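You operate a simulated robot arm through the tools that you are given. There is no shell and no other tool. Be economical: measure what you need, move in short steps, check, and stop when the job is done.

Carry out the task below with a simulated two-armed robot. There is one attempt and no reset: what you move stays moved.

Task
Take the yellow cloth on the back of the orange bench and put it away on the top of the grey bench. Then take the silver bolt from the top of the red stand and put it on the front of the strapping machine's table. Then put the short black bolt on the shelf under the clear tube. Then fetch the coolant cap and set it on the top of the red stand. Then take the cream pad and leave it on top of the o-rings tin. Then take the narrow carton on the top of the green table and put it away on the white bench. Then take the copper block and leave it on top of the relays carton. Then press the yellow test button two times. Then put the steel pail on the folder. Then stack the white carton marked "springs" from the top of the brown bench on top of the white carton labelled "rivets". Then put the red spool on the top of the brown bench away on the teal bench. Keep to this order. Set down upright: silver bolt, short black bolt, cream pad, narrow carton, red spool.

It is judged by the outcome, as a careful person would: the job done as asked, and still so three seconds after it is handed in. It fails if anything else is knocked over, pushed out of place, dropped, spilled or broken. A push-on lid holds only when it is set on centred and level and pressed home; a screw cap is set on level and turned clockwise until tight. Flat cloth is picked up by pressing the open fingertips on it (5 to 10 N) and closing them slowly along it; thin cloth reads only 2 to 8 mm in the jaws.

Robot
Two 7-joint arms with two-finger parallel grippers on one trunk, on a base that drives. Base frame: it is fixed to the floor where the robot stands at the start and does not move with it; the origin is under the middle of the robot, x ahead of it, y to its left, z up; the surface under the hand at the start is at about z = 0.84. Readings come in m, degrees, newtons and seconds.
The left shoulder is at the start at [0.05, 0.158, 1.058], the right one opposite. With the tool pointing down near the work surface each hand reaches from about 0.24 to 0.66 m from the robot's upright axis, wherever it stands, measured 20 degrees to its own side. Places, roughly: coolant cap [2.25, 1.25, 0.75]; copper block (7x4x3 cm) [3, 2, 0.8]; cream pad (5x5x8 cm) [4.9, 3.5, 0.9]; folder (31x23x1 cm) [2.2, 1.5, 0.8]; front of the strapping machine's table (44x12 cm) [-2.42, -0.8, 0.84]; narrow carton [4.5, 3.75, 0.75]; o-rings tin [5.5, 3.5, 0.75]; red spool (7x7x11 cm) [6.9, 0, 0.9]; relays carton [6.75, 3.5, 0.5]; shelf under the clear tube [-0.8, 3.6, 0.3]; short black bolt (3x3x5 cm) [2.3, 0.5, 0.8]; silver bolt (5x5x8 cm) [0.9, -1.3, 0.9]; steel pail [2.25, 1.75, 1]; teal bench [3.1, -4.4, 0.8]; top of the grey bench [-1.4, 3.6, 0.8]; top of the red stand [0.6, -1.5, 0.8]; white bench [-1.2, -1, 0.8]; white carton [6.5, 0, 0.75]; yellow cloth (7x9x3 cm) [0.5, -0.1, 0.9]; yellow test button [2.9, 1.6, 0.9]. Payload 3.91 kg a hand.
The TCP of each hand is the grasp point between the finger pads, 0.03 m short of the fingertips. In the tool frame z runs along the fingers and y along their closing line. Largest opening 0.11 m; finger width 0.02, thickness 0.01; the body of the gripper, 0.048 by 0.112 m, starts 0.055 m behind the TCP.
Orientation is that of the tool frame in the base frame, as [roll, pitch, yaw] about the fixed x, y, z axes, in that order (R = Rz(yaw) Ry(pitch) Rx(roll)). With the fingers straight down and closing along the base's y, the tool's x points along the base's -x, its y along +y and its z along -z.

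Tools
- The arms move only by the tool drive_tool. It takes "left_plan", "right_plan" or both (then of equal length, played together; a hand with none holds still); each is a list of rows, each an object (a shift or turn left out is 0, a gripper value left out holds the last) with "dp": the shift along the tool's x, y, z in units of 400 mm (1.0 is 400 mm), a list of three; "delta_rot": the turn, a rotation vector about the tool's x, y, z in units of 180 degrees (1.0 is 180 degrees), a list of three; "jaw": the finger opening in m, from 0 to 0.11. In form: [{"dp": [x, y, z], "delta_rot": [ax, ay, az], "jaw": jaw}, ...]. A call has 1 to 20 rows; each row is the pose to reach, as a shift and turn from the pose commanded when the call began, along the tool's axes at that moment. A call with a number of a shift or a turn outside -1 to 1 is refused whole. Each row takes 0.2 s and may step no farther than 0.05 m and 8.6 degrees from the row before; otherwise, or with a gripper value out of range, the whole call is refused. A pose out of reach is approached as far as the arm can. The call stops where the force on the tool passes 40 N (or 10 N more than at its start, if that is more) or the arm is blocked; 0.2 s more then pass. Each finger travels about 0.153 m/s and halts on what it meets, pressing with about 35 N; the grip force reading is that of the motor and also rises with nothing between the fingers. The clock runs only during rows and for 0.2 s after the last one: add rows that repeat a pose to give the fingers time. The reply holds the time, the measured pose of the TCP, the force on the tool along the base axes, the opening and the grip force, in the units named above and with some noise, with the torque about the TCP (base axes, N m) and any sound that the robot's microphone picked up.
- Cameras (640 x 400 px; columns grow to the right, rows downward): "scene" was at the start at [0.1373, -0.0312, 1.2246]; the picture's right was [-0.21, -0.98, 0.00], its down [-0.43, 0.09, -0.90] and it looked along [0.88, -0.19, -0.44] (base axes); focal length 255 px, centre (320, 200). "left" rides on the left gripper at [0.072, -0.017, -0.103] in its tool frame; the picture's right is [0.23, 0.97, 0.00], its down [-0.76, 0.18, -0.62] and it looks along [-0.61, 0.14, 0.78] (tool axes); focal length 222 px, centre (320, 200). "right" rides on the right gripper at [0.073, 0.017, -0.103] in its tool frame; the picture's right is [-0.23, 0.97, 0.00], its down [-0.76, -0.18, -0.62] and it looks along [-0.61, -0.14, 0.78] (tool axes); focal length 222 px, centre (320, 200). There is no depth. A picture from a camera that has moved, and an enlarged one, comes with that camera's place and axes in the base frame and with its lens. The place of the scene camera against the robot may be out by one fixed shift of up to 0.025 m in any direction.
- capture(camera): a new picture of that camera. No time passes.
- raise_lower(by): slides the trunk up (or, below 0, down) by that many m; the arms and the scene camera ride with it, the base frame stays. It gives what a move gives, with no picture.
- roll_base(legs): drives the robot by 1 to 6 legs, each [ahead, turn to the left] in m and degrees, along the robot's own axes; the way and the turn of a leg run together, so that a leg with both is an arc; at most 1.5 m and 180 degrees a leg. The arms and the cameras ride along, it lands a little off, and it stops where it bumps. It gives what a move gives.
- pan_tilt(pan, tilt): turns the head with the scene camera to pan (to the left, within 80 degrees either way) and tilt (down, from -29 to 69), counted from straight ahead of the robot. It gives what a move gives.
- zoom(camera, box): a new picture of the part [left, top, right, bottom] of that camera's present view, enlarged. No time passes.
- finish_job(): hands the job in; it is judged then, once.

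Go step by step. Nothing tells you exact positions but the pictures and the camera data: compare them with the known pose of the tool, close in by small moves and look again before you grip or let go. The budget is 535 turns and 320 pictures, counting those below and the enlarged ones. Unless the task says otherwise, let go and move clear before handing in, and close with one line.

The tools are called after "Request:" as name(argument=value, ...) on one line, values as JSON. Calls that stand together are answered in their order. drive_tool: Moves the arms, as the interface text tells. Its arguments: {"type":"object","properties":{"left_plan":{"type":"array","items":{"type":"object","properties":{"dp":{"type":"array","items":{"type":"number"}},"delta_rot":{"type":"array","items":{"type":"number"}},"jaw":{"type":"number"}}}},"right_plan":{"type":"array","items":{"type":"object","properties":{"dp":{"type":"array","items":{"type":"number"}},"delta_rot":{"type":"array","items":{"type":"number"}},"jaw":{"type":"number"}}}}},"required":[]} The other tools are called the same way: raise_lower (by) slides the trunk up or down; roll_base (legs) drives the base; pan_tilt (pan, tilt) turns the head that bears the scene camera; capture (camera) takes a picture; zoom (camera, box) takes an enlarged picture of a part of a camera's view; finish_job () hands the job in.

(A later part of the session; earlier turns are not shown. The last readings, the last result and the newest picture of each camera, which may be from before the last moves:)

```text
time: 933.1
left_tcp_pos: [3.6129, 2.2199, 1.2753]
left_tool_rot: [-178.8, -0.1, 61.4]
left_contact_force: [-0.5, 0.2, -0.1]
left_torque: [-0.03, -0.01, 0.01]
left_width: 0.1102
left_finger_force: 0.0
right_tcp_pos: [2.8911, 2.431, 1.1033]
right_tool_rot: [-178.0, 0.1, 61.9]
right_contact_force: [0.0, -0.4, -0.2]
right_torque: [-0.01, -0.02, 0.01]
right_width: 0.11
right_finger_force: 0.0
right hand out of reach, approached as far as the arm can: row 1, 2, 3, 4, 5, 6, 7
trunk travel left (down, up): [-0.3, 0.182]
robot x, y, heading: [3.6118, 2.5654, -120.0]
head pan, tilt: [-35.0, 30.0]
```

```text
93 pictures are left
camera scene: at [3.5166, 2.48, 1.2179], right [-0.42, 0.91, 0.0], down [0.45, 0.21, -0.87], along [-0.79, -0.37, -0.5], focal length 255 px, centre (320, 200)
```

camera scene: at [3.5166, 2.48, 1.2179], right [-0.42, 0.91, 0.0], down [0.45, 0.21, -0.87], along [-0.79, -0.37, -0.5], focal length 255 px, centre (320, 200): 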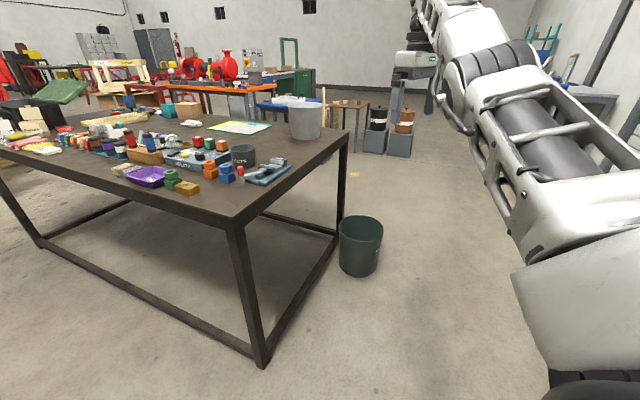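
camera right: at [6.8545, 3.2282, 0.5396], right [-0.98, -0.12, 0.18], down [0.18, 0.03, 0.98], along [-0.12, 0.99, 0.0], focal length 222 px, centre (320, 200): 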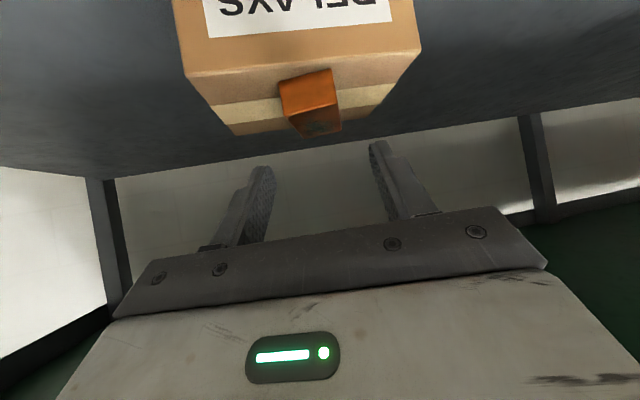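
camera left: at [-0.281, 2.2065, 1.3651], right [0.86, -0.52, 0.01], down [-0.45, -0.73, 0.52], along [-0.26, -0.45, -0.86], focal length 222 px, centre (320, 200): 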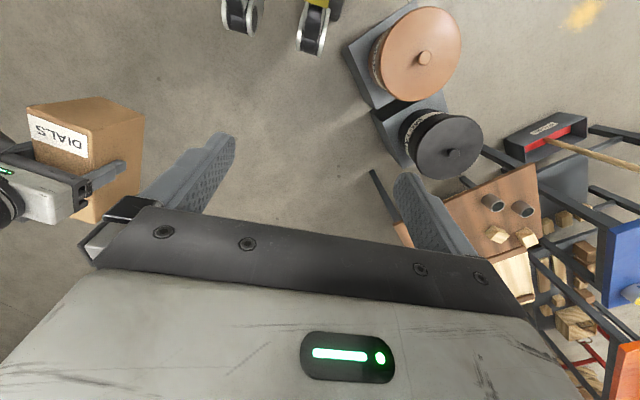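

Request:
drive_tool(right_plan=[{"dp": [-0.06, -0.08, 0.05]}, {"dp": [-0.12, -0.15, 0.1]}, {"dp": [-0.18, -0.22, 0.15]}, {"dp": [-0.24, -0.29, 0.2]}, {"dp": [-0.3, -0.36, 0.25]}, {"dp": [-0.32, -0.39, 0.33]}, {"dp": [-0.32, -0.39, 0.43]}, {"dp": [-0.32, -0.39, 0.53]}])

Request:
drive_tool(right_plan=[{"dp": [0.05, 0.08, 0]}, {"dp": [0.1, 0.16, 0]}, {"dp": [0.15, 0.24, 0]}, {"dp": [0.2, 0.32, 0]}, {"dp": [0.25, 0.4, 0]}, {"dp": [0.28, 0.5, 0]}, {"dp": [0.3, 0.6, 0]}])

Request:
capture(camera="scene")

```text
time: 934.9
left_tcp_pos: [3.6132, 2.219, 1.2754]
left_tool_rot: [-178.9, -0.1, 61.5]
left_contact_force: [-0.9, 0.1, 0.4]
left_torque: [0.0, 0.02, 0.0]
left_width: 0.11
left_finger_force: 0.0
right_tcp_pos: [2.8615, 2.4434, 1.0408]
right_tool_rot: [-178.0, 0.3, 61.9]
right_contact_force: [0.2, -0.1, -0.5]
right_torque: [0.02, 0.0, -0.01]
right_width: 0.1099
right_finger_force: 0.1
right hand out of reach, approached as far as the arm can: row 1, 2, 3, 4, 5, 6, 7, 8
trunk travel left (down, up): [-0.3, 0.182]
robot x, y, heading: [3.6108, 2.5687, -120.1]
head pan, tilt: [-35.0, 30.0]
```

```text
time: 936.5
left_tcp_pos: [3.6128, 2.2205, 1.2737]
left_tool_rot: [-178.8, -0.1, 61.4]
left_contact_force: [0.3, -0.8, -0.2]
left_torque: [-0.02, -0.02, -0.02]
left_width: 0.1099
left_finger_force: 0.0
right_tcp_pos: [2.8836, 2.4183, 1.0741]
right_tool_rot: [-178.0, 0.2, 62.0]
right_contact_force: [0.2, -0.6, 0.6]
right_torque: [-0.01, -0.01, -0.02]
right_width: 0.1101
right_finger_force: 0.0
right hand out of reach, approached as far as the arm can: row 1, 2, 3, 4, 5, 6, 7
trunk travel left (down, up): [-0.3, 0.182]
robot x, y, heading: [3.6112, 2.5662, -120.1]
head pan, tilt: [-35.0, 30.0]
```

```text
92 pictures are left
camera scene: at [3.5166, 2.48, 1.2179], right [-0.42, 0.91, 0.0], down [0.45, 0.21, -0.87], along [-0.79, -0.37, -0.5], focal length 255 px, centre (320, 200)
```

scene: 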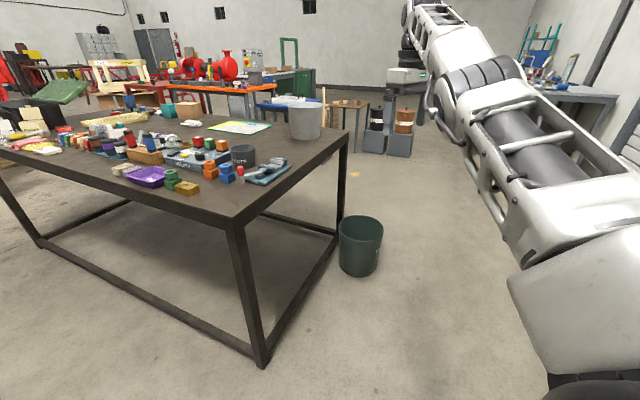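

Request:
drive_tool(right_plan=[{"dp": [0.03, 0, 0.1]}, {"dp": [0.06, 0, 0.2]}, {"dp": [0.09, 0, 0.3]}, {"dp": [0.12, 0, 0.4]}, {"dp": [0.15, 0, 0.5]}, {"dp": [0.18, 0, 0.6]}, {"dp": [0.21, 0, 0.7]}, {"dp": [0.24, 0, 0.8]}, {"dp": [0.24, 0, 0.88]}, {"dp": [0.2, 0.05, 0.95], "delta_rot": [0, -0.03, 0]}, {"dp": [0.15, 0.12, 0.98], "delta_rot": [0, -0.06, 0]}, {"dp": [0.12, 0.2, 0.98], "delta_rot": [0, -0.09, -0.01]}, {"dp": [0.1, 0.28, 0.98], "delta_rot": [0, -0.122, -0.015]}, {"dp": [0.1, 0.36, 0.98], "delta_rot": [0, -0.122, -0.015]}, {"dp": [0.1, 0.42, 0.95], "delta_rot": [0, -0.122, -0.015]}])

```text
time: 939.7
left_tcp_pos: [3.6123, 2.2184, 1.2756]
left_tool_rot: [-178.8, -0.1, 61.4]
left_contact_force: [0.4, -0.3, -0.1]
left_torque: [-0.01, -0.01, -0.01]
left_width: 0.1096
left_finger_force: 0.1
right_tcp_pos: [3.0403, 2.3814, 0.6883]
right_tool_rot: [-177.2, 22.2, 65.6]
right_contact_force: [0.1, 0.9, -0.6]
right_torque: [0.0, 0.01, 0.0]
right_width: 0.11
right_finger_force: 0.1
right hand out of reach, approached as far as the arm can: row 1, 2, 3, 4, 5, 6, 7, 9, 10, 11, 12, 13, 14
trunk travel left (down, up): [-0.3, 0.182]
robot x, y, heading: [3.6126, 2.5648, -119.9]
head pan, tilt: [-35.0, 30.0]
```

Request:
drive_tool(right_plan=[{"dp": [0.02, 0.04, -0.08], "delta_rot": [-0.004, 0.03, 0.008]}, {"dp": [0.03, 0.08, -0.17], "delta_rot": [-0.008, 0.06, 0.016]}, {"dp": [0.02, 0.12, -0.26], "delta_rot": [-0.012, 0.09, 0.024]}, {"dp": [0, 0.16, -0.35], "delta_rot": [-0.015, 0.122, 0.03]}, {"dp": [-0.04, 0.2, -0.44], "delta_rot": [-0.015, 0.122, 0.03]}, {"dp": [-0.08, 0.24, -0.53], "delta_rot": [-0.015, 0.122, 0.03]}, {"dp": [-0.1, 0.28, -0.6], "delta_rot": [-0.015, 0.122, 0.03]}])

```text
time: 941.3
left_tcp_pos: [3.6131, 2.22, 1.275]
left_tool_rot: [-178.8, -0.1, 61.4]
left_contact_force: [-0.3, -0.1, -0.1]
left_torque: [0.02, 0.03, 0.0]
left_width: 0.1099
left_finger_force: 0.0
right_tcp_pos: [3.173, 2.3761, 0.9218]
right_tool_rot: [178.8, 0.2, 59.9]
right_contact_force: [0.4, 0.6, 0.0]
right_torque: [0.01, 0.02, 0.0]
right_width: 0.1099
right_finger_force: 0.1
right hand out of reach, approached as far as the arm can: row 2
trunk travel left (down, up): [-0.3, 0.182]
robot x, y, heading: [3.6101, 2.5657, -120.1]
head pan, tilt: [-35.0, 30.0]
```

Arm recovered. Now to the table's east side for the yellow button on the RELAYS fixture (≈2.885, 1.61).

Request:
drive_tool(right_plan=[{"dp": [0, 0, -0.1]}, {"dp": [0, 0, -0.2]}, {"dp": [0, 0, -0.3]}])

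Request:
roll_base(legs=[[0, 24], [1.22, 0], [0, -84]])

Request:
pan_tilt(pan=-15, tilt=35)

Request:
capture(camera="scene")

Request:
capture(camera="right")

```text
time: 942.1
left_tcp_pos: [3.6126, 2.2197, 1.2747]
left_tool_rot: [-178.8, -0.1, 61.4]
left_contact_force: [-0.3, -1.0, 0.5]
left_torque: [-0.01, -0.03, -0.02]
left_width: 0.11
left_finger_force: 0.1
right_tcp_pos: [3.1699, 2.377, 1.0408]
right_tool_rot: [179.0, 0.2, 59.8]
right_contact_force: [-0.1, -0.2, -0.4]
right_torque: [-0.02, 0.04, 0.01]
right_width: 0.1101
right_finger_force: 0.0
trunk travel left (down, up): [-0.3, 0.182]
robot x, y, heading: [3.609, 2.5659, -120.1]
head pan, tilt: [-35.0, 30.0]
```

```text
time: 953.0
left_tcp_pos: [3.1842, 1.1715, 1.274]
left_tool_rot: [-178.7, -0.1, 2.3]
left_contact_force: [0.9, -0.1, 1.1]
left_torque: [0.0, -0.01, 0.01]
left_width: 0.1099
left_finger_force: 0.0
right_tcp_pos: [3.0903, 1.6331, 1.0393]
right_tool_rot: [178.9, 0.3, 0.7]
right_contact_force: [0.3, -0.3, -0.5]
right_torque: [0.02, 0.0, -0.01]
right_width: 0.1099
right_finger_force: 0.0
trunk travel left (down, up): [-0.3, 0.182]
robot x, y, heading: [3.4817, 1.3531, -179.2]
head pan, tilt: [-35.0, 30.0]
```

```text
time: 953.9
left_tcp_pos: [3.1831, 1.1724, 1.2758]
left_tool_rot: [-178.8, 0.0, 2.3]
left_contact_force: [0.7, -0.4, -0.2]
left_torque: [0.0, -0.02, 0.01]
left_width: 0.1101
left_finger_force: 0.2
right_tcp_pos: [3.0914, 1.6326, 1.0384]
right_tool_rot: [178.9, 0.3, 0.8]
right_contact_force: [-0.5, 0.1, -0.4]
right_torque: [-0.01, -0.01, 0.0]
right_width: 0.1098
right_finger_force: 0.0
trunk travel left (down, up): [-0.3, 0.182]
robot x, y, heading: [3.4797, 1.3518, -179.1]
head pan, tilt: [-15.0, 35.0]
```

```text
91 pictures are left
camera scene: at [3.3611, 1.3592, 1.2102], right [0.24, 0.97, 0.0], down [0.56, -0.14, -0.82], along [-0.79, 0.2, -0.57], focal length 255 px, centre (320, 200)
```

scene: 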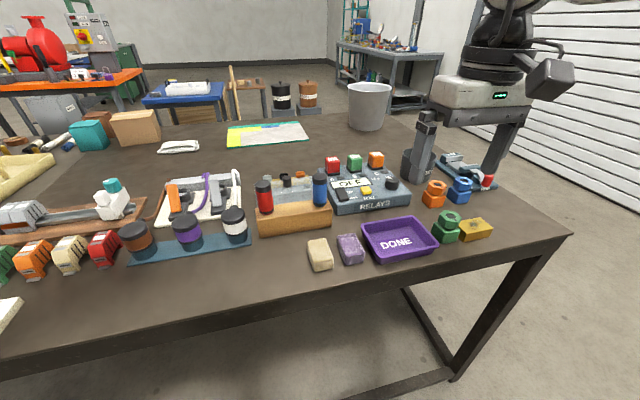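

```text
90 pictures are left
camera right: at [3.1647, 1.6186, 1.1434], right [-0.21, -0.98, 0.02], down [-0.76, 0.18, 0.62], along [-0.61, 0.12, -0.78], focal length 222 px, centre (320, 200)
```

right: 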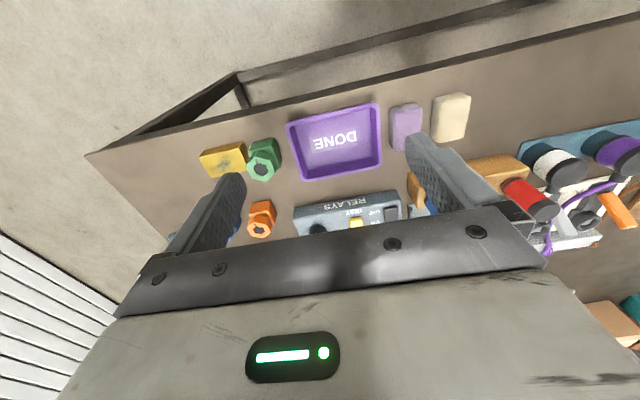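

Request:
zoom(camera="scene", box=[310, 140, 430, 225])

Request:
zoom(camera="right", box=[270, 170, 430, 240])

```text
4.71 times, centred on (370, 182) of scene
camera zoom: at [3.3611, 1.3592, 1.2102], right [0.24, 0.97, 0.0], down [0.56, -0.14, -0.82], along [-0.79, 0.2, -0.57], focal length 1202 px, centre (85, 282)
```

zoom: 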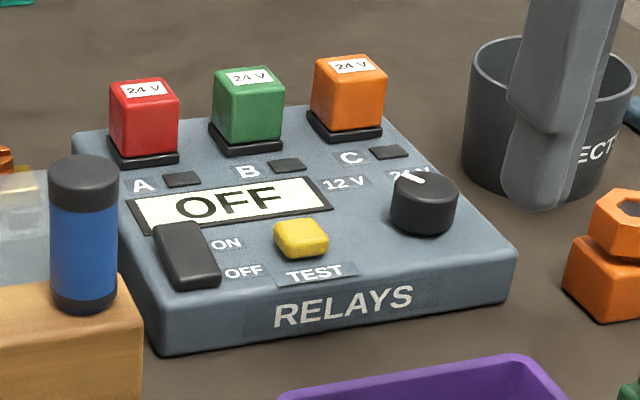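

```text
4.00 times, centred on (350, 205) of right
camera zoom: at [3.1647, 1.6186, 1.1434], right [-0.21, -0.98, 0.02], down [-0.76, 0.18, 0.62], along [-0.61, 0.12, -0.78], focal length 888 px, centre (200, 180)
```

zoom: 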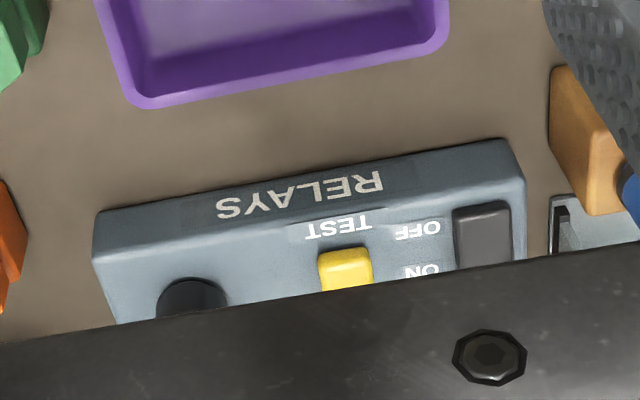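

Request:
roll_base(legs=[[0.05, 0], [0, 8]])

Request:
drive_tool(right_plan=[{"dp": [-0.08, 0, 0], "jaw": 0.05}, {"dp": [-0.16, 0, 0], "jaw": 0.0}, {"dp": [-0.24, 0, 0]}, {"dp": [-0.3, 0, 0.05]}, {"dp": [-0.3, 0, 0.05]}])

Request:
capture(camera="right")

```text
time: 955.4
left_tcp_pos: [3.1615, 1.131, 1.2759]
left_tool_rot: [-178.8, -0.1, 10.4]
left_contact_force: [1.1, -0.2, -0.4]
left_torque: [0.03, -0.02, 0.02]
left_width: 0.1101
left_finger_force: 0.0
right_tcp_pos: [3.0058, 1.5747, 1.041]
right_tool_rot: [178.9, 0.2, 8.8]
right_contact_force: [-0.4, -0.3, -0.3]
right_torque: [-0.01, -0.04, -0.03]
right_width: 0.1098
right_finger_force: 0.2
trunk travel left (down, up): [-0.3, 0.182]
robot x, y, heading: [3.4297, 1.3514, -171.2]
head pan, tilt: [-15.0, 35.0]
```

```text
time: 956.6
left_tcp_pos: [3.1613, 1.1314, 1.2751]
left_tool_rot: [-178.8, -0.2, 10.3]
left_contact_force: [-1.0, 0.0, 0.2]
left_torque: [0.0, 0.02, 0.0]
left_width: 0.1104
left_finger_force: 0.0
right_tcp_pos: [2.8856, 1.5562, 1.0209]
right_tool_rot: [178.9, 0.2, 8.7]
right_contact_force: [0.4, -0.1, 0.0]
right_torque: [-0.02, 0.01, -0.02]
right_width: 0.0
right_finger_force: 34.7
trunk travel left (down, up): [-0.3, 0.182]
robot x, y, heading: [3.4288, 1.3492, -171.2]
head pan, tilt: [-15.0, 35.0]
```

```text
87 pictures are left
camera right: at [2.9617, 1.5521, 1.1237], right [-0.07, -1.0, 0.02], down [-0.78, 0.07, 0.62], along [-0.62, 0.03, -0.78], focal length 222 px, centre (320, 200)
```

right: 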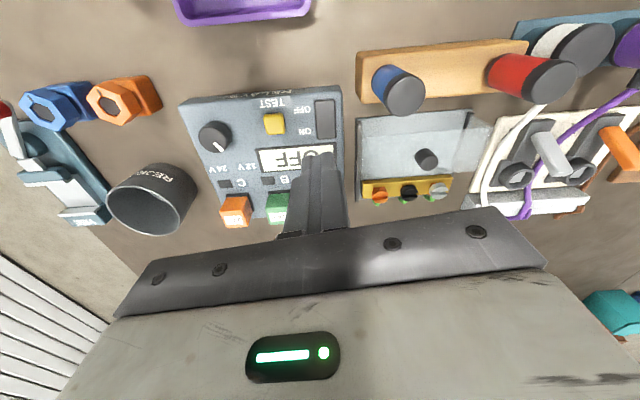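

Request:
drive_tool(right_plan=[{"dp": [-0.01, -0.07, 0]}, {"dp": [-0.018, -0.139, 0.03]}, {"dp": [-0.018, -0.139, 0.13]}, {"dp": [-0.018, -0.139, 0.23]}, {"dp": [-0.018, -0.139, 0.29]}, {"dp": [-0.018, -0.139, 0.29]}])

Request:
capture(camera="right")

Request:
zoom(camera="scene", box=[300, 110, 440, 230])

```text
time: 958.0
left_tcp_pos: [3.1616, 1.1309, 1.2748]
left_tool_rot: [-178.7, -0.1, 10.3]
left_contact_force: [-0.2, 0.6, -0.2]
left_torque: [-0.01, 0.0, -0.01]
left_width: 0.1099
left_finger_force: 0.0
right_tcp_pos: [2.8715, 1.6087, 0.9036]
right_tool_rot: [178.9, 0.2, 8.9]
right_contact_force: [0.2, 0.0, 0.6]
right_torque: [-0.03, -0.01, -0.02]
right_width: 0.0
right_finger_force: 35.3
trunk travel left (down, up): [-0.3, 0.182]
robot x, y, heading: [3.4257, 1.3514, -171.3]
head pan, tilt: [-15.0, 35.0]
```

```text
86 pictures are left
camera right: at [2.9461, 1.604, 1.0062], right [-0.08, -1.0, 0.02], down [-0.78, 0.07, 0.62], along [-0.62, 0.03, -0.78], focal length 222 px, centre (320, 200)
```

right: 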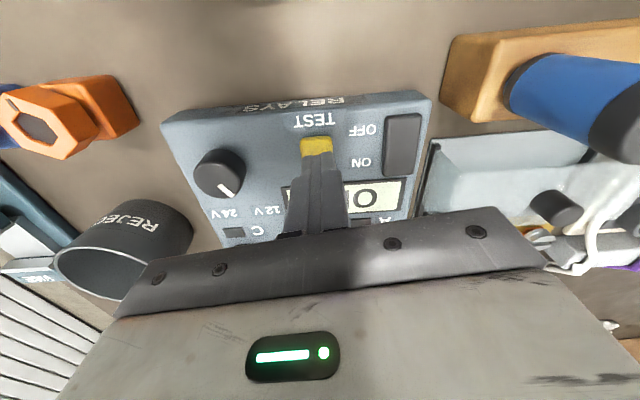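

```text
3.33 times, centred on (370, 170) of scene
camera zoom: at [3.3097, 1.3406, 1.2102], right [0.11, 0.99, 0.0], down [0.57, -0.06, -0.82], along [-0.81, 0.09, -0.57], focal length 851 px, centre (153, 300)
```

zoom: 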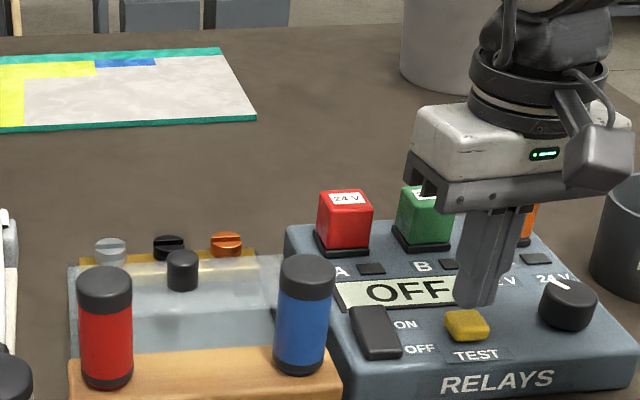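

Request:
drive_tool(right_plan=[{"dp": [0, 0, 0.04]}, {"dp": [0, 0, 0.055]}, {"dp": [0, 0, 0.062]}, {"dp": [0, 0, 0.068]}])

```text
time: 959.0
left_tcp_pos: [3.1652, 1.1301, 1.2771]
left_tool_rot: [-178.7, 0.1, 10.3]
left_contact_force: [0.5, 0.5, 0.5]
left_torque: [0.0, -0.03, -0.01]
left_width: 0.1099
left_finger_force: 0.1
right_tcp_pos: [2.8705, 1.6076, 0.8807]
right_tool_rot: [179.0, 0.7, 8.7]
right_contact_force: [1.2, 7.0, 27.2]
right_torque: [0.24, -0.13, 0.02]
right_width: 0.0002
right_finger_force: 35.1
trunk travel left (down, up): [-0.3, 0.182]
robot x, y, heading: [3.4289, 1.3478, -171.0]
head pan, tilt: [-15.0, 35.0]
heard: click
```

"Click" — first press registered. Release, verify, then press once more.

Request:
drive_tool(right_plan=[{"dp": [0, 0, -0.02]}, {"dp": [0, 0, -0.05]}, {"dp": [0, 0, -0.05]}])

Request:
zoom(camera="scene", box=[300, 110, 440, 230])

```text
time: 959.8
left_tcp_pos: [3.1618, 1.1321, 1.2753]
left_tool_rot: [-178.8, -0.1, 10.4]
left_contact_force: [-0.4, -0.9, 0.0]
left_torque: [-0.01, 0.01, -0.03]
left_width: 0.1097
left_finger_force: 0.0
right_tcp_pos: [2.8706, 1.6092, 0.896]
right_tool_rot: [178.9, 0.0, 8.7]
right_contact_force: [0.6, 0.1, 0.3]
right_torque: [0.0, 0.02, -0.03]
right_width: 0.0
right_finger_force: 35.0
trunk travel left (down, up): [-0.3, 0.182]
robot x, y, heading: [3.4277, 1.3486, -171.2]
head pan, tilt: [-15.0, 35.0]
```

```text
3.33 times, centred on (370, 170) of scene
camera zoom: at [3.3096, 1.3405, 1.21], right [0.11, 0.99, 0.0], down [0.57, -0.06, -0.82], along [-0.81, 0.09, -0.57], focal length 851 px, centre (153, 300)
```

zoom: 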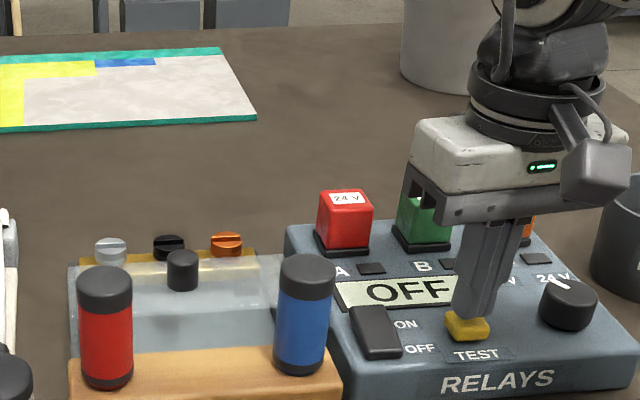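

Request:
drive_tool(right_plan=[{"dp": [0, 0, 0.025]}, {"dp": [0, 0, 0.038]}, {"dp": [0, 0, 0.044]}, {"dp": [0, 0, 0.049]}])

```text
time: 960.8
left_tcp_pos: [3.1646, 1.1318, 1.276]
left_tool_rot: [-178.7, 0.1, 10.3]
left_contact_force: [0.5, -0.4, 1.0]
left_torque: [-0.02, -0.01, -0.02]
left_width: 0.1101
left_finger_force: 0.0
right_tcp_pos: [2.8713, 1.6079, 0.8801]
right_tool_rot: [179.0, 0.6, 8.7]
right_contact_force: [2.0, 8.5, 27.4]
right_torque: [0.29, -0.21, 0.08]
right_width: 0.0
right_finger_force: 35.0
trunk travel left (down, up): [-0.3, 0.182]
robot x, y, heading: [3.4317, 1.3521, -171.1]
head pan, tilt: [-15.0, 35.0]
heard: click
```

Two clicks heard. Now retract and go around to the west side for the steel pail.

Request:
drive_tool(right_plan=[{"dp": [0, 0, -0.1]}, {"dp": [0, 0, -0.2]}, {"dp": [0, 0, -0.3]}, {"dp": [0.08, 0, -0.38]}, {"dp": [0.18, 0, -0.4]}, {"dp": [0.28, 0, -0.4], "jaw": 0.05}, {"dp": [0.35, 0, -0.4], "jaw": 0.11}])

Request:
roll_base(legs=[[-0.25, 0], [0, -99], [1.25, 0], [0, 90], [1.05, 0], [1.0, 0]])

Request:
roll_base(legs=[[0, 90], [0.75, 0], [0, 90]])

Request:
pan_tilt(pan=10, tilt=30)

Request:
capture(camera="scene")

```text
time: 962.4
left_tcp_pos: [3.1623, 1.132, 1.2756]
left_tool_rot: [-178.9, -0.2, 10.3]
left_contact_force: [-0.2, 0.3, -0.3]
left_torque: [-0.01, 0.0, 0.01]
left_width: 0.1101
left_finger_force: 0.0
right_tcp_pos: [3.0098, 1.6316, 1.0376]
right_tool_rot: [179.0, 0.3, 8.8]
right_contact_force: [-0.2, 0.3, 0.0]
right_torque: [0.0, 0.0, 0.03]
right_width: 0.1097
right_finger_force: 0.1
trunk travel left (down, up): [-0.3, 0.182]
robot x, y, heading: [3.4282, 1.3544, -171.0]
head pan, tilt: [-15.0, 35.0]
```

```text
time: 988.0
left_tcp_pos: [1.3187, 2.4288, 1.2756]
left_tool_rot: [-178.8, -0.1, 2.4]
left_contact_force: [0.0, -0.1, -0.1]
left_torque: [0.02, -0.01, -0.02]
left_width: 0.1104
left_finger_force: 0.1
right_tcp_pos: [1.2384, 2.9457, 1.0368]
right_tool_rot: [178.9, 0.1, 1.0]
right_contact_force: [-0.2, -0.6, 0.5]
right_torque: [0.01, -0.02, -0.03]
right_width: 0.11
right_finger_force: 0.1
trunk travel left (down, up): [-0.3, 0.182]
robot x, y, heading: [1.6142, 2.6117, -179.0]
head pan, tilt: [-15.0, 35.0]
```

```text
time: 999.6
left_tcp_pos: [1.9157, 2.034, 1.2759]
left_tool_rot: [-178.7, -0.1, -178.2]
left_contact_force: [-0.3, 0.3, 0.5]
left_torque: [0.02, -0.06, -0.02]
left_width: 0.11
left_finger_force: 0.1
right_tcp_pos: [1.9928, 1.5161, 1.0366]
right_tool_rot: [178.9, 0.3, -179.8]
right_contact_force: [-0.4, -0.7, -0.5]
right_torque: [-0.03, 0.02, -0.03]
right_width: 0.1099
right_finger_force: 0.1
trunk travel left (down, up): [-0.3, 0.182]
robot x, y, heading: [1.6197, 1.8536, 0.4]
head pan, tilt: [-15.0, 35.0]
```

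```text
time: 1000.5
left_tcp_pos: [1.9158, 2.0335, 1.2751]
left_tool_rot: [-178.8, -0.2, -178.3]
left_contact_force: [0.2, 0.3, -1.0]
left_torque: [0.01, 0.01, 0.01]
left_width: 0.1099
left_finger_force: 0.0
right_tcp_pos: [1.9919, 1.5158, 1.036]
right_tool_rot: [178.8, 0.2, -179.8]
right_contact_force: [0.1, 0.1, 0.4]
right_torque: [0.0, 0.01, 0.01]
right_width: 0.1101
right_finger_force: 0.1
trunk travel left (down, up): [-0.3, 0.182]
robot x, y, heading: [1.617, 1.8594, 0.0]
head pan, tilt: [10.0, 30.0]
```

```text
83 pictures are left
camera scene: at [1.7552, 1.8626, 1.2179], right [0.18, -0.98, 0.0], down [-0.49, -0.09, -0.87], along [0.85, 0.15, -0.5], focal length 255 px, centre (320, 200)
```

scene: 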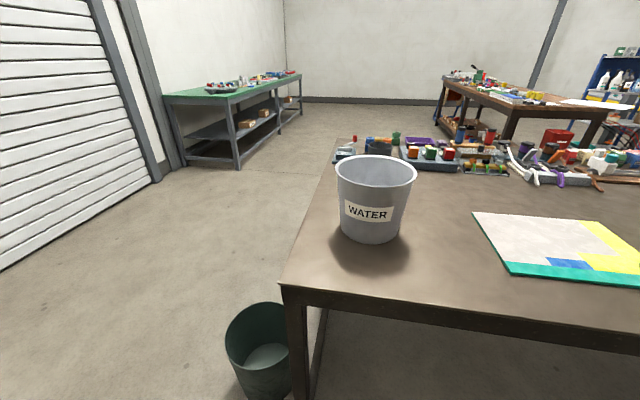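

Request:
zoom(camera="scene", box=[310, 130, 450, 260])

```text
3.08 times, centred on (380, 195) of scene
camera zoom: at [1.7552, 1.8626, 1.2179], right [0.18, -0.98, 0.0], down [-0.49, -0.09, -0.87], along [0.85, 0.15, -0.5], focal length 786 px, centre (135, 215)
```

zoom: 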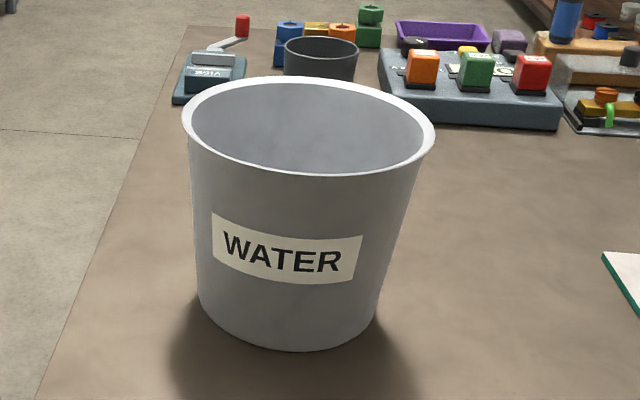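

The pail (rim ≈ 18 cm, top ≈ 1.0) is at about (2.28, 1.82). I'll grip its right rim deeply, matching the wall taper. Reposition first with the hand high.

Request:
drive_tool(right_plan=[{"dp": [0.05, 0, -0.1]}, {"dp": [0.1, 0, -0.2]}, {"dp": [0.1, 0, -0.28]}])

Request:
roll_base(legs=[[0, 31], [0.2, 0], [0, -24]])

Request:
capture(camera="right")

```text
time: 1001.3
left_tcp_pos: [1.915, 2.0355, 1.2754]
left_tool_rot: [-178.8, -0.1, -178.2]
left_contact_force: [-0.3, 0.1, -0.6]
left_torque: [0.02, 0.02, -0.01]
left_width: 0.1102
left_finger_force: 0.1
right_tcp_pos: [1.9523, 1.5142, 1.1484]
right_tool_rot: [178.9, 0.2, -179.8]
right_contact_force: [0.3, 0.0, -0.6]
right_torque: [-0.03, 0.01, -0.04]
right_width: 0.11
right_finger_force: 0.0
trunk travel left (down, up): [-0.3, 0.182]
robot x, y, heading: [1.6159, 1.8552, 0.1]
head pan, tilt: [10.0, 30.0]
```

```text
time: 1005.7
left_tcp_pos: [2.0635, 2.1707, 1.275]
left_tool_rot: [-178.8, -0.1, -171.4]
left_contact_force: [-0.1, -0.4, 0.1]
left_torque: [0.0, 0.0, -0.01]
left_width: 0.1101
left_finger_force: 0.0
right_tcp_pos: [2.1598, 1.6581, 1.1478]
right_tool_rot: [178.8, 0.2, -173.1]
right_contact_force: [0.7, -1.5, 0.6]
right_torque: [0.0, -0.04, -0.01]
right_width: 0.11
right_finger_force: 0.1
trunk travel left (down, up): [-0.3, 0.182]
robot x, y, heading: [1.7893, 1.9618, 7.2]
head pan, tilt: [10.0, 30.0]
```

```text
81 pictures are left
camera right: at [2.0863, 1.6645, 1.251], right [0.11, 0.99, 0.02], down [0.78, -0.1, 0.62], along [0.62, -0.05, -0.78], focal length 222 px, centre (320, 200)
```

right: 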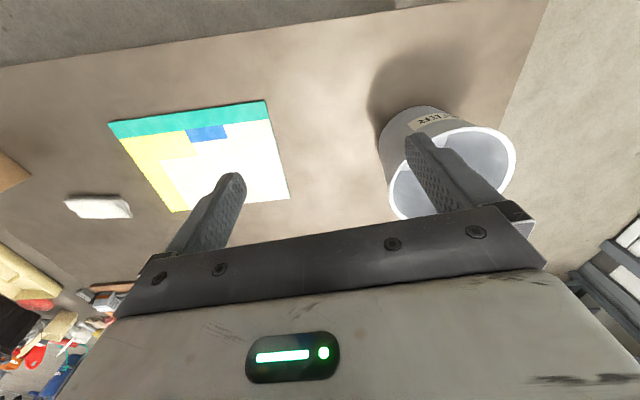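

Request:
drive_tool(right_plan=[{"dp": [-0.08, 0.05, 0], "delta_rot": [-0.01, 0, 0.01], "jaw": 0.08}, {"dp": [-0.16, 0.1, 0], "delta_rot": [-0.02, 0, 0.02], "jaw": 0.07}, {"dp": [-0.24, 0.15, 0.03], "delta_rot": [-0.03, 0, 0.03]}, {"dp": [-0.327, 0.205, 0.08], "delta_rot": [-0.042, 0, 0.039]}, {"dp": [-0.327, 0.205, 0.15], "delta_rot": [-0.042, 0, 0.039]}, {"dp": [-0.327, 0.205, 0.15], "delta_rot": [-0.042, 0, 0.039]}])

Request:
capture(camera="right")

Request:
capture(camera="scene")

```text
time: 1007.1
left_tcp_pos: [2.0635, 2.171, 1.275]
left_tool_rot: [-178.7, -0.1, -171.5]
left_contact_force: [0.6, -0.5, -0.5]
left_torque: [-0.02, 0.0, -0.01]
left_width: 0.1101
left_finger_force: 0.1
right_tcp_pos: [2.2808, 1.7567, 1.0886]
right_tool_rot: [171.3, -0.5, 179.9]
right_contact_force: [-0.6, -0.4, 0.4]
right_torque: [0.0, 0.01, -0.02]
right_width: 0.07
right_finger_force: 0.0
trunk travel left (down, up): [-0.3, 0.182]
robot x, y, heading: [1.7949, 1.9609, 6.9]
head pan, tilt: [10.0, 30.0]
```

```text
80 pictures are left
camera right: at [2.2094, 1.7584, 1.1941], right [0.23, 0.96, 0.15], down [0.77, -0.27, 0.58], along [0.6, -0.02, -0.8], focal length 222 px, centre (320, 200)
```

right: 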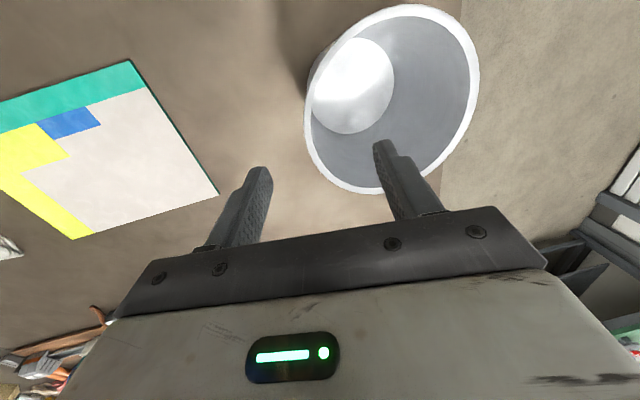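

```text
79 pictures are left
camera scene: at [1.9225, 1.9815, 1.2179], right [0.29, -0.96, 0.0], down [-0.48, -0.15, -0.87], along [0.83, 0.25, -0.5], focal length 255 px, centre (320, 200)
```

scene: 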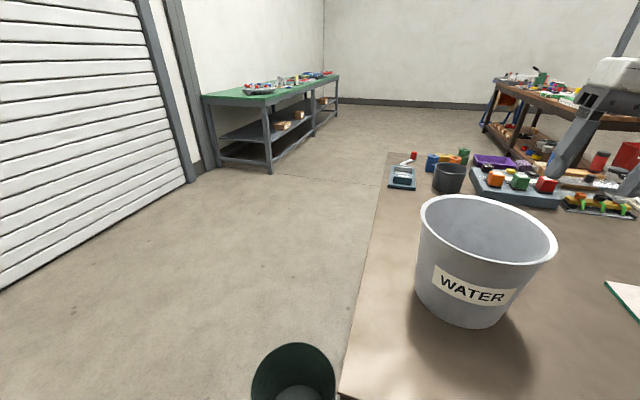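

The pail is empty. Lower onto the rim (right-most point ≈ (2.275, 1.762)).

Request:
drive_tool(right_plan=[{"dp": [0.0075, 0.01, 0.05]}, {"dp": [0.0075, 0.01, 0.12]}, {"dp": [0.0075, 0, 0.2]}, {"dp": [0.0075, -0.01, 0.27]}, {"dp": [0.0075, -0.02, 0.32]}, {"dp": [0.0075, -0.02, 0.32]}])

Request:
capture(camera="right")

```text
time: 1008.5
left_tcp_pos: [2.0628, 2.1713, 1.2765]
left_tool_rot: [-178.8, -0.1, -171.5]
left_contact_force: [0.5, 0.1, -0.3]
left_torque: [0.01, 0.02, 0.0]
left_width: 0.11
left_finger_force: 0.0
right_tcp_pos: [2.2758, 1.7689, 0.9619]
right_tool_rot: [171.3, -0.4, 179.9]
right_contact_force: [-0.6, 1.1, 0.6]
right_torque: [0.0, -0.02, -0.04]
right_width: 0.07
right_finger_force: 0.1
trunk travel left (down, up): [-0.3, 0.182]
robot x, y, heading: [1.7868, 1.9627, 6.8]
head pan, tilt: [10.0, 30.0]
```

```text
78 pictures are left
camera right: at [2.2046, 1.7697, 1.067], right [0.23, 0.96, 0.15], down [0.77, -0.27, 0.58], along [0.6, -0.02, -0.8], focal length 222 px, centre (320, 200)
```

right: 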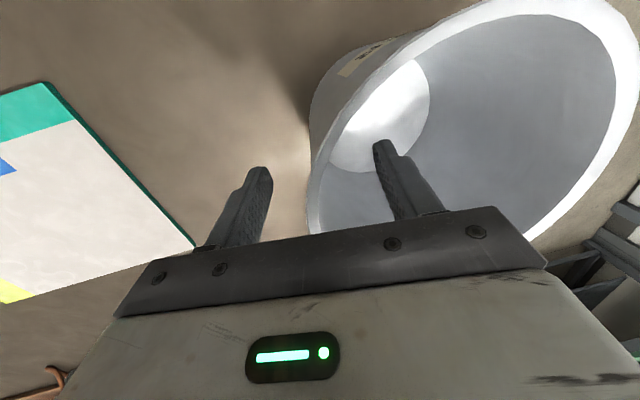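

Request:
drive_tool(right_plan=[{"dp": [0, 0, 0.02], "jaw": 0.055}, {"dp": [0, 0, 0.025], "jaw": 0.04}, {"dp": [0, 0, 0.025], "jaw": 0.025}, {"dp": [0, 0, 0.025], "jaw": 0.01}, {"dp": [0, 0, 0.025], "jaw": 0.0}, {"dp": [0, 0, 0.025], "jaw": 0.0}])

Request:
capture(camera="scene")

```text
time: 1009.9
left_tcp_pos: [2.0639, 2.1718, 1.2754]
left_tool_rot: [-178.8, -0.1, -171.5]
left_contact_force: [-0.4, -0.9, -0.5]
left_torque: [-0.01, -0.01, -0.02]
left_width: 0.1099
left_finger_force: 0.1
right_tcp_pos: [2.2759, 1.77, 0.9527]
right_tool_rot: [171.4, -0.3, 179.9]
right_contact_force: [0.4, -1.4, 3.8]
right_torque: [0.12, 0.55, 0.19]
right_width: 0.0057
right_finger_force: 34.3
trunk travel left (down, up): [-0.3, 0.182]
robot x, y, heading: [1.7881, 1.9615, 7.2]
head pan, tilt: [10.0, 30.0]
```

```text
77 pictures are left
camera scene: at [1.9223, 1.9815, 1.218], right [0.29, -0.96, 0.0], down [-0.48, -0.15, -0.87], along [0.83, 0.25, -0.5], focal length 255 px, centre (320, 200)
```

scene: 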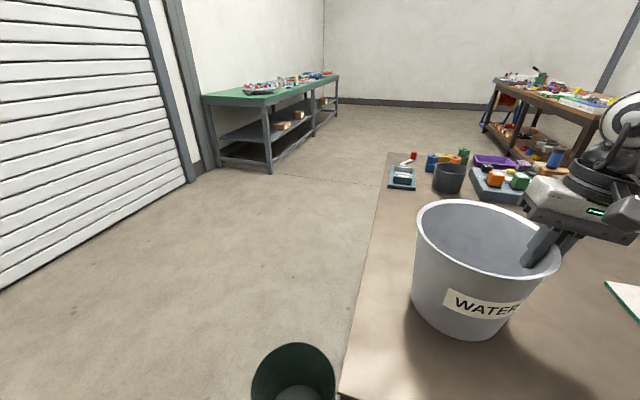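

Gripped the wall (5.7 mm). Lift a little and see how it hangs.

Request:
drive_tool(right_plan=[{"dp": [0, 0.004, -0.03]}, {"dp": [0, 0.008, -0.06]}, {"dp": [0, 0.016, -0.12]}, {"dp": [0, 0.026, -0.18]}, {"dp": [0, 0.026, -0.18]}])

Request:
capture(camera="scene")

```text
time: 1011.1
left_tcp_pos: [2.0655, 2.1711, 1.2742]
left_tool_rot: [-178.8, -0.1, -171.5]
left_contact_force: [0.2, 0.2, -0.1]
left_torque: [-0.01, 0.02, 0.02]
left_width: 0.11
left_finger_force: 0.2
right_tcp_pos: [2.2773, 1.7712, 1.0256]
right_tool_rot: [171.4, -0.4, 179.9]
right_contact_force: [0.5, -0.2, -4.1]
right_torque: [-0.39, -0.05, -0.07]
right_width: 0.0055
right_finger_force: 35.3
trunk travel left (down, up): [-0.3, 0.182]
robot x, y, heading: [1.7891, 1.964, 7.1]
head pan, tilt: [10.0, 30.0]
```

```text
76 pictures are left
camera scene: at [1.9228, 1.9813, 1.2179], right [0.29, -0.96, 0.0], down [-0.48, -0.15, -0.87], along [0.83, 0.25, -0.5], focal length 255 px, centre (320, 200)
```

scene: 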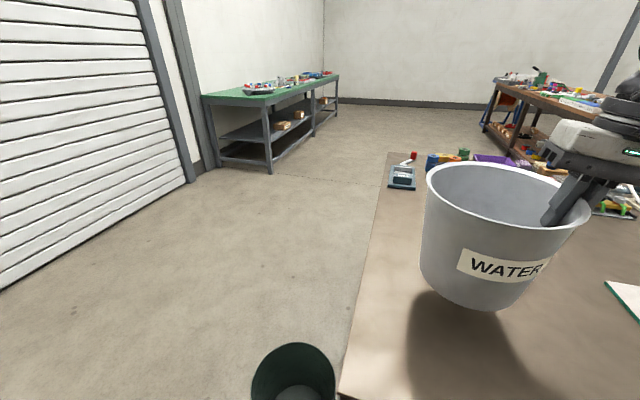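

It hangs level. I'll back off, shift south and return over the folder.

Request:
roll_base(legs=[[-0.3, 0], [0, -97], [0.452, 0], [0, 97], [0.32, 0]])

Request:
pan_tilt(pan=-15, tilt=35)

Request:
capture(camera="scene")

Request:
capture(camera="right")

```text
time: 1025.5
left_tcp_pos: [2.072, 1.7259, 1.2757]
left_tool_rot: [-178.8, 0.0, -170.9]
left_contact_force: [0.0, -0.3, 0.4]
left_torque: [0.02, 0.03, 0.01]
left_width: 0.1099
left_finger_force: 0.2
right_tcp_pos: [2.2888, 1.328, 1.0245]
right_tool_rot: [171.3, -0.7, -179.4]
right_contact_force: [0.1, 0.1, -4.8]
right_torque: [-0.43, 0.03, 0.07]
right_width: 0.0056
right_finger_force: 35.3
trunk travel left (down, up): [-0.3, 0.182]
robot x, y, heading: [1.8035, 1.5155, 7.7]
head pan, tilt: [10.0, 30.0]
stopped in leg 5: the robot was blocked; the commanded pose is now the measured one
```

```text
time: 1026.4
left_tcp_pos: [2.0717, 1.7255, 1.2757]
left_tool_rot: [-178.8, 0.1, -171.0]
left_contact_force: [-0.2, -1.2, -0.5]
left_torque: [-0.02, -0.01, 0.02]
left_width: 0.1098
left_finger_force: 0.1
right_tcp_pos: [2.2894, 1.3264, 1.0253]
right_tool_rot: [171.4, -0.5, -179.5]
right_contact_force: [0.3, 0.4, -3.1]
right_torque: [-0.41, -0.03, -0.06]
right_width: 0.0056
right_finger_force: 34.9
trunk travel left (down, up): [-0.3, 0.182]
robot x, y, heading: [1.8006, 1.5181, 7.7]
head pan, tilt: [-15.0, 35.0]
```

```text
75 pictures are left
camera scene: at [1.9336, 1.4965, 1.2101], right [-0.13, -0.99, 0.0], down [-0.57, 0.07, -0.82], along [0.81, -0.1, -0.57], focal length 255 px, centre (320, 200)
```

scene: 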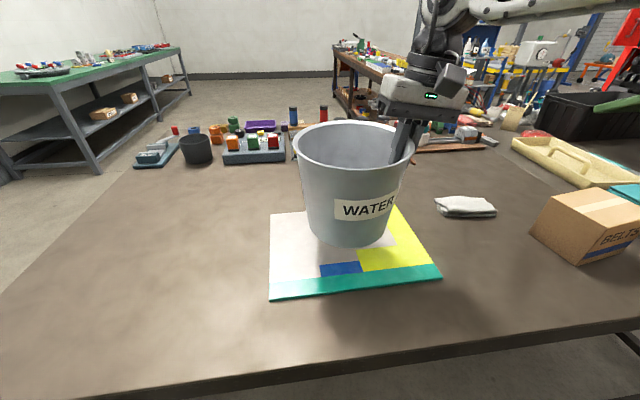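

```text
74 pictures are left
camera right: at [2.2179, 1.3273, 1.1302], right [0.22, 0.97, 0.14], down [0.77, -0.26, 0.58], along [0.6, -0.02, -0.8], focal length 222 px, centre (320, 200)
```

right: 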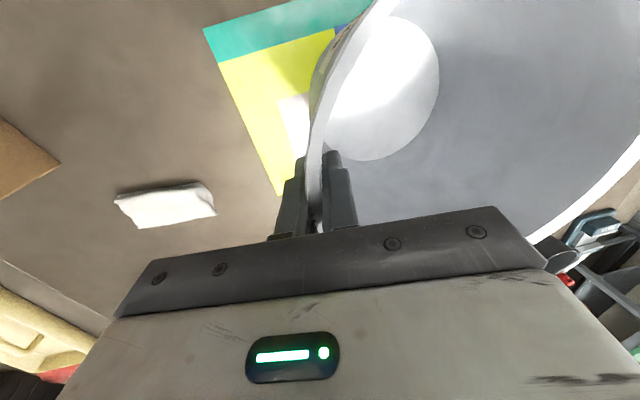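

Request:
drive_tool(right_plan=[{"dp": [-0.04, 0, 0]}, {"dp": [-0.075, 0, 0]}, {"dp": [-0.075, -0.01, 0.06]}, {"dp": [-0.075, -0.018, 0.12]}, {"dp": [-0.075, -0.02, 0.135]}, {"dp": [-0.075, -0.02, 0.135]}])

Request:
capture(camera="scene")

```text
time: 1027.8
left_tcp_pos: [2.0703, 1.7251, 1.2756]
left_tool_rot: [-178.8, 0.1, -171.0]
left_contact_force: [0.4, -0.4, 0.1]
left_torque: [0.0, -0.02, 0.0]
left_width: 0.1098
left_finger_force: 0.1
right_tcp_pos: [2.318, 1.328, 0.9701]
right_tool_rot: [171.4, -0.5, -179.3]
right_contact_force: [-0.1, 0.1, -4.3]
right_torque: [-0.36, -0.09, -0.08]
right_width: 0.0057
right_finger_force: 35.5
trunk travel left (down, up): [-0.3, 0.182]
robot x, y, heading: [1.8029, 1.5147, 7.5]
head pan, tilt: [-15.0, 35.0]
```

```text
73 pictures are left
camera scene: at [1.9336, 1.4964, 1.2101], right [-0.13, -0.99, 0.0], down [-0.57, 0.07, -0.82], along [0.81, -0.11, -0.57], focal length 255 px, centre (320, 200)
```

scene: 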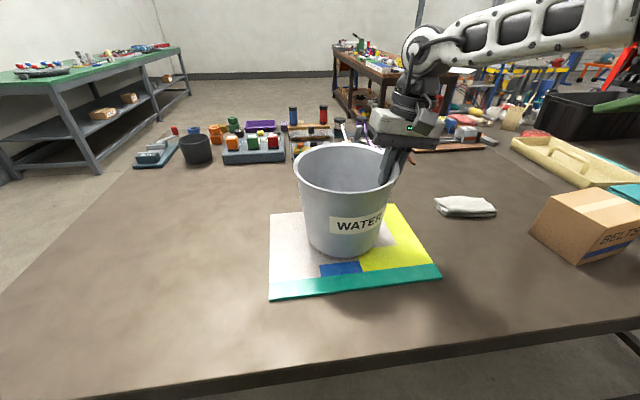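

Well inside the folder. Lower to contact and release.

Request:
drive_tool(right_plan=[{"dp": [0, -0.001, 0.008]}, {"dp": [0, -0.002, 0.016]}, {"dp": [0, -0.003, 0.023]}])

```text
time: 1028.6
left_tcp_pos: [2.0702, 1.7251, 1.2762]
left_tool_rot: [-178.7, 0.1, -171.0]
left_contact_force: [-0.7, -0.7, 0.4]
left_torque: [0.0, -0.02, -0.01]
left_width: 0.1099
left_finger_force: 0.0
right_tcp_pos: [2.3174, 1.3288, 0.9615]
right_tool_rot: [171.3, -0.4, -179.4]
right_contact_force: [0.2, -0.8, 0.8]
right_torque: [-0.15, 0.34, 0.16]
right_width: 0.0057
right_finger_force: 35.1
trunk travel left (down, up): [-0.3, 0.182]
robot x, y, heading: [1.7983, 1.5164, 7.6]
head pan, tilt: [-15.0, 35.0]
```

Request:
drive_tool(right_plan=[{"dp": [0, 0, 0.003]}, {"dp": [0, 0, 0.003], "jaw": 0.02}, {"dp": [0, 0, 0.003], "jaw": 0.04}, {"dp": [0, 0, 0.003], "jaw": 0.06}, {"dp": [0, 0, -0.06], "jaw": 0.06}, {"dp": [0, 0.01, -0.15], "jaw": 0.06}, {"dp": [0, 0.02, -0.25], "jaw": 0.06}, {"dp": [0, 0.03, -0.35], "jaw": 0.06}, {"dp": [0.05, 0.03, -0.42], "delta_rot": [0.02, 0, 0], "jaw": 0.11}, {"dp": [0.1, 0.03, -0.42], "delta_rot": [0.042, 0, 0], "jaw": 0.11}])

Request:
capture(camera="scene")

```text
time: 1030.8
left_tcp_pos: [2.07, 1.7268, 1.2758]
left_tool_rot: [-178.8, 0.1, -171.0]
left_contact_force: [0.2, -0.6, 0.1]
left_torque: [-0.01, 0.0, -0.03]
left_width: 0.1101
left_finger_force: 0.0
right_tcp_pos: [2.2806, 1.3143, 1.1306]
right_tool_rot: [179.0, -0.5, -179.4]
right_contact_force: [-0.1, -0.3, 0.3]
right_torque: [-0.01, 0.01, -0.03]
right_width: 0.11
right_finger_force: 0.0
trunk travel left (down, up): [-0.3, 0.182]
robot x, y, heading: [1.7986, 1.518, 7.5]
head pan, tilt: [-15.0, 35.0]
```

```text
72 pictures are left
camera scene: at [1.933, 1.4966, 1.2102], right [-0.13, -0.99, 0.0], down [-0.57, 0.07, -0.82], along [0.81, -0.11, -0.57], focal length 255 px, centre (320, 200)
```

scene: 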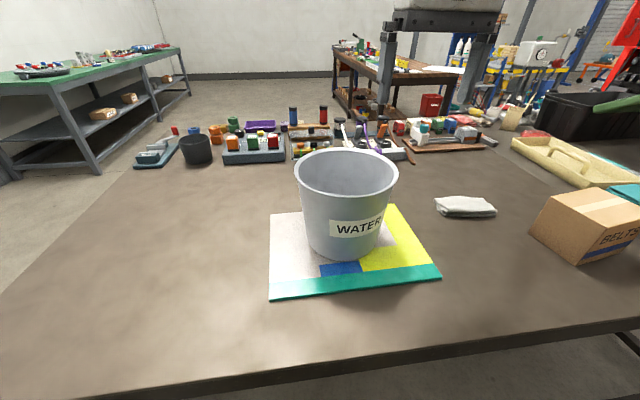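

Pail done. Next: the springs carton on the brown bench to the east.

Request:
roll_base(legs=[[-0.3, 0], [0, 82], [1.2, 0], [0, -90], [1.5, 0], [1.5, 0]])

Request:
roll_base(legs=[[0.6, 0], [0, -45]])

Request:
pan_tilt(pan=0, tilt=15)

Request:
capture(camera="scene")

```text
time: 1059.9
left_tcp_pos: [4.8142, 2.7978, 1.2751]
left_tool_rot: [-178.8, 0.1, -179.8]
left_contact_force: [-0.7, 0.5, -0.6]
left_torque: [0.02, -0.02, 0.01]
left_width: 0.11
left_finger_force: 0.0
right_tcp_pos: [4.9573, 2.3592, 1.1274]
right_tool_rot: [178.9, -0.5, 171.7]
right_contact_force: [-1.2, -0.5, 0.0]
right_torque: [0.0, 0.02, 0.0]
right_width: 0.11
right_finger_force: 0.0
trunk travel left (down, up): [-0.3, 0.182]
robot x, y, heading: [4.5125, 2.6317, -1.4]
head pan, tilt: [-15.0, 35.0]
```

```text
time: 1065.4
left_tcp_pos: [5.4412, 2.5233, 1.2777]
left_tool_rot: [-178.7, 0.1, 135.3]
left_contact_force: [-0.2, -0.6, -0.4]
left_torque: [-0.01, 0.0, -0.02]
left_width: 0.1099
left_finger_force: 0.1
right_tcp_pos: [5.2344, 2.1101, 1.129]
right_tool_rot: [178.9, -0.4, 126.9]
right_contact_force: [-0.5, 0.0, -0.6]
right_torque: [0.03, 0.0, 0.01]
right_width: 0.1104
right_finger_force: 0.1
trunk travel left (down, up): [-0.3, 0.182]
robot x, y, heading: [5.1075, 2.6195, -46.2]
head pan, tilt: [-15.0, 35.0]
```

```text
time: 1066.2
left_tcp_pos: [5.4414, 2.5231, 1.276]
left_tool_rot: [-178.7, 0.1, 135.4]
left_contact_force: [1.0, 0.5, 0.1]
left_torque: [-0.01, -0.01, 0.01]
left_width: 0.11
left_finger_force: 0.0
right_tcp_pos: [5.2334, 2.1115, 1.1298]
right_tool_rot: [178.9, -0.4, 126.8]
right_contact_force: [-0.1, 0.0, -0.2]
right_torque: [-0.03, 0.01, 0.0]
right_width: 0.1101
right_finger_force: 0.0
trunk travel left (down, up): [-0.3, 0.182]
robot x, y, heading: [5.109, 2.6189, -46.1]
head pan, tilt: [0.0, 15.0]
```

```text
71 pictures are left
camera scene: at [5.21, 2.5094, 1.2421], right [-0.72, -0.69, 0.0], down [-0.18, 0.19, -0.97], along [0.67, -0.7, -0.26], focal length 255 px, centre (320, 200)
```

scene: 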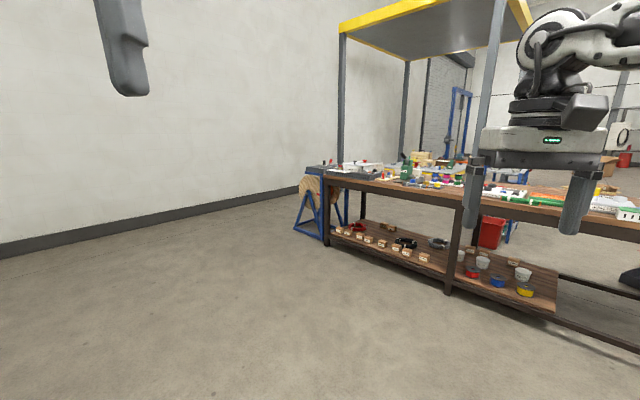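

Request:
roll_base(legs=[[1.4, 0], [0.6, 0], [0, -44]])

Request:
pan_tilt(pan=0, tilt=30)

Request:
capture(camera="scene")

```text
time: 1078.2
left_tcp_pos: [6.6629, 0.87, 1.277]
left_tool_rot: [-178.7, 0.2, 91.3]
left_contact_force: [0.0, 0.5, -0.4]
left_torque: [0.0, 0.02, 0.02]
left_width: 0.1101
left_finger_force: 0.0
right_tcp_pos: [6.2283, 0.7165, 1.1291]
right_tool_rot: [178.9, -0.4, 82.9]
right_contact_force: [-0.7, 0.0, -0.4]
right_torque: [0.01, 0.01, 0.0]
right_width: 0.11
right_finger_force: 0.1
trunk travel left (down, up): [-0.3, 0.182]
robot x, y, heading: [6.4921, 1.1699, -90.2]
head pan, tilt: [0.0, 15.0]
```

```text
time: 1079.0
left_tcp_pos: [6.6626, 0.8701, 1.2758]
left_tool_rot: [-178.7, 0.1, 91.3]
left_contact_force: [0.7, 0.6, 0.3]
left_torque: [-0.02, -0.02, -0.02]
left_width: 0.11
left_finger_force: 0.1
right_tcp_pos: [6.2269, 0.7171, 1.1294]
right_tool_rot: [179.0, -0.4, 82.9]
right_contact_force: [1.3, 0.3, 0.5]
right_torque: [0.0, 0.0, 0.0]
right_width: 0.1101
right_finger_force: 0.1
trunk travel left (down, up): [-0.3, 0.182]
robot x, y, heading: [6.4879, 1.1686, -90.1]
head pan, tilt: [0.0, 30.0]
```

```text
70 pictures are left
camera scene: at [6.4975, 1.025, 1.218], right [-1.0, 0.0, 0.0], down [0.0, 0.5, -0.87], along [0.0, -0.87, -0.5], focal length 255 px, centre (320, 200)
```

scene: 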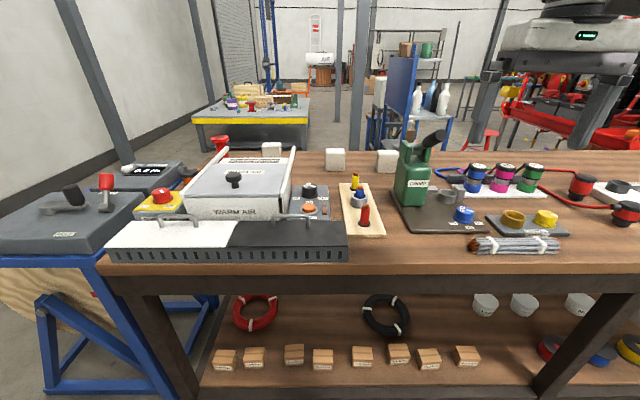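

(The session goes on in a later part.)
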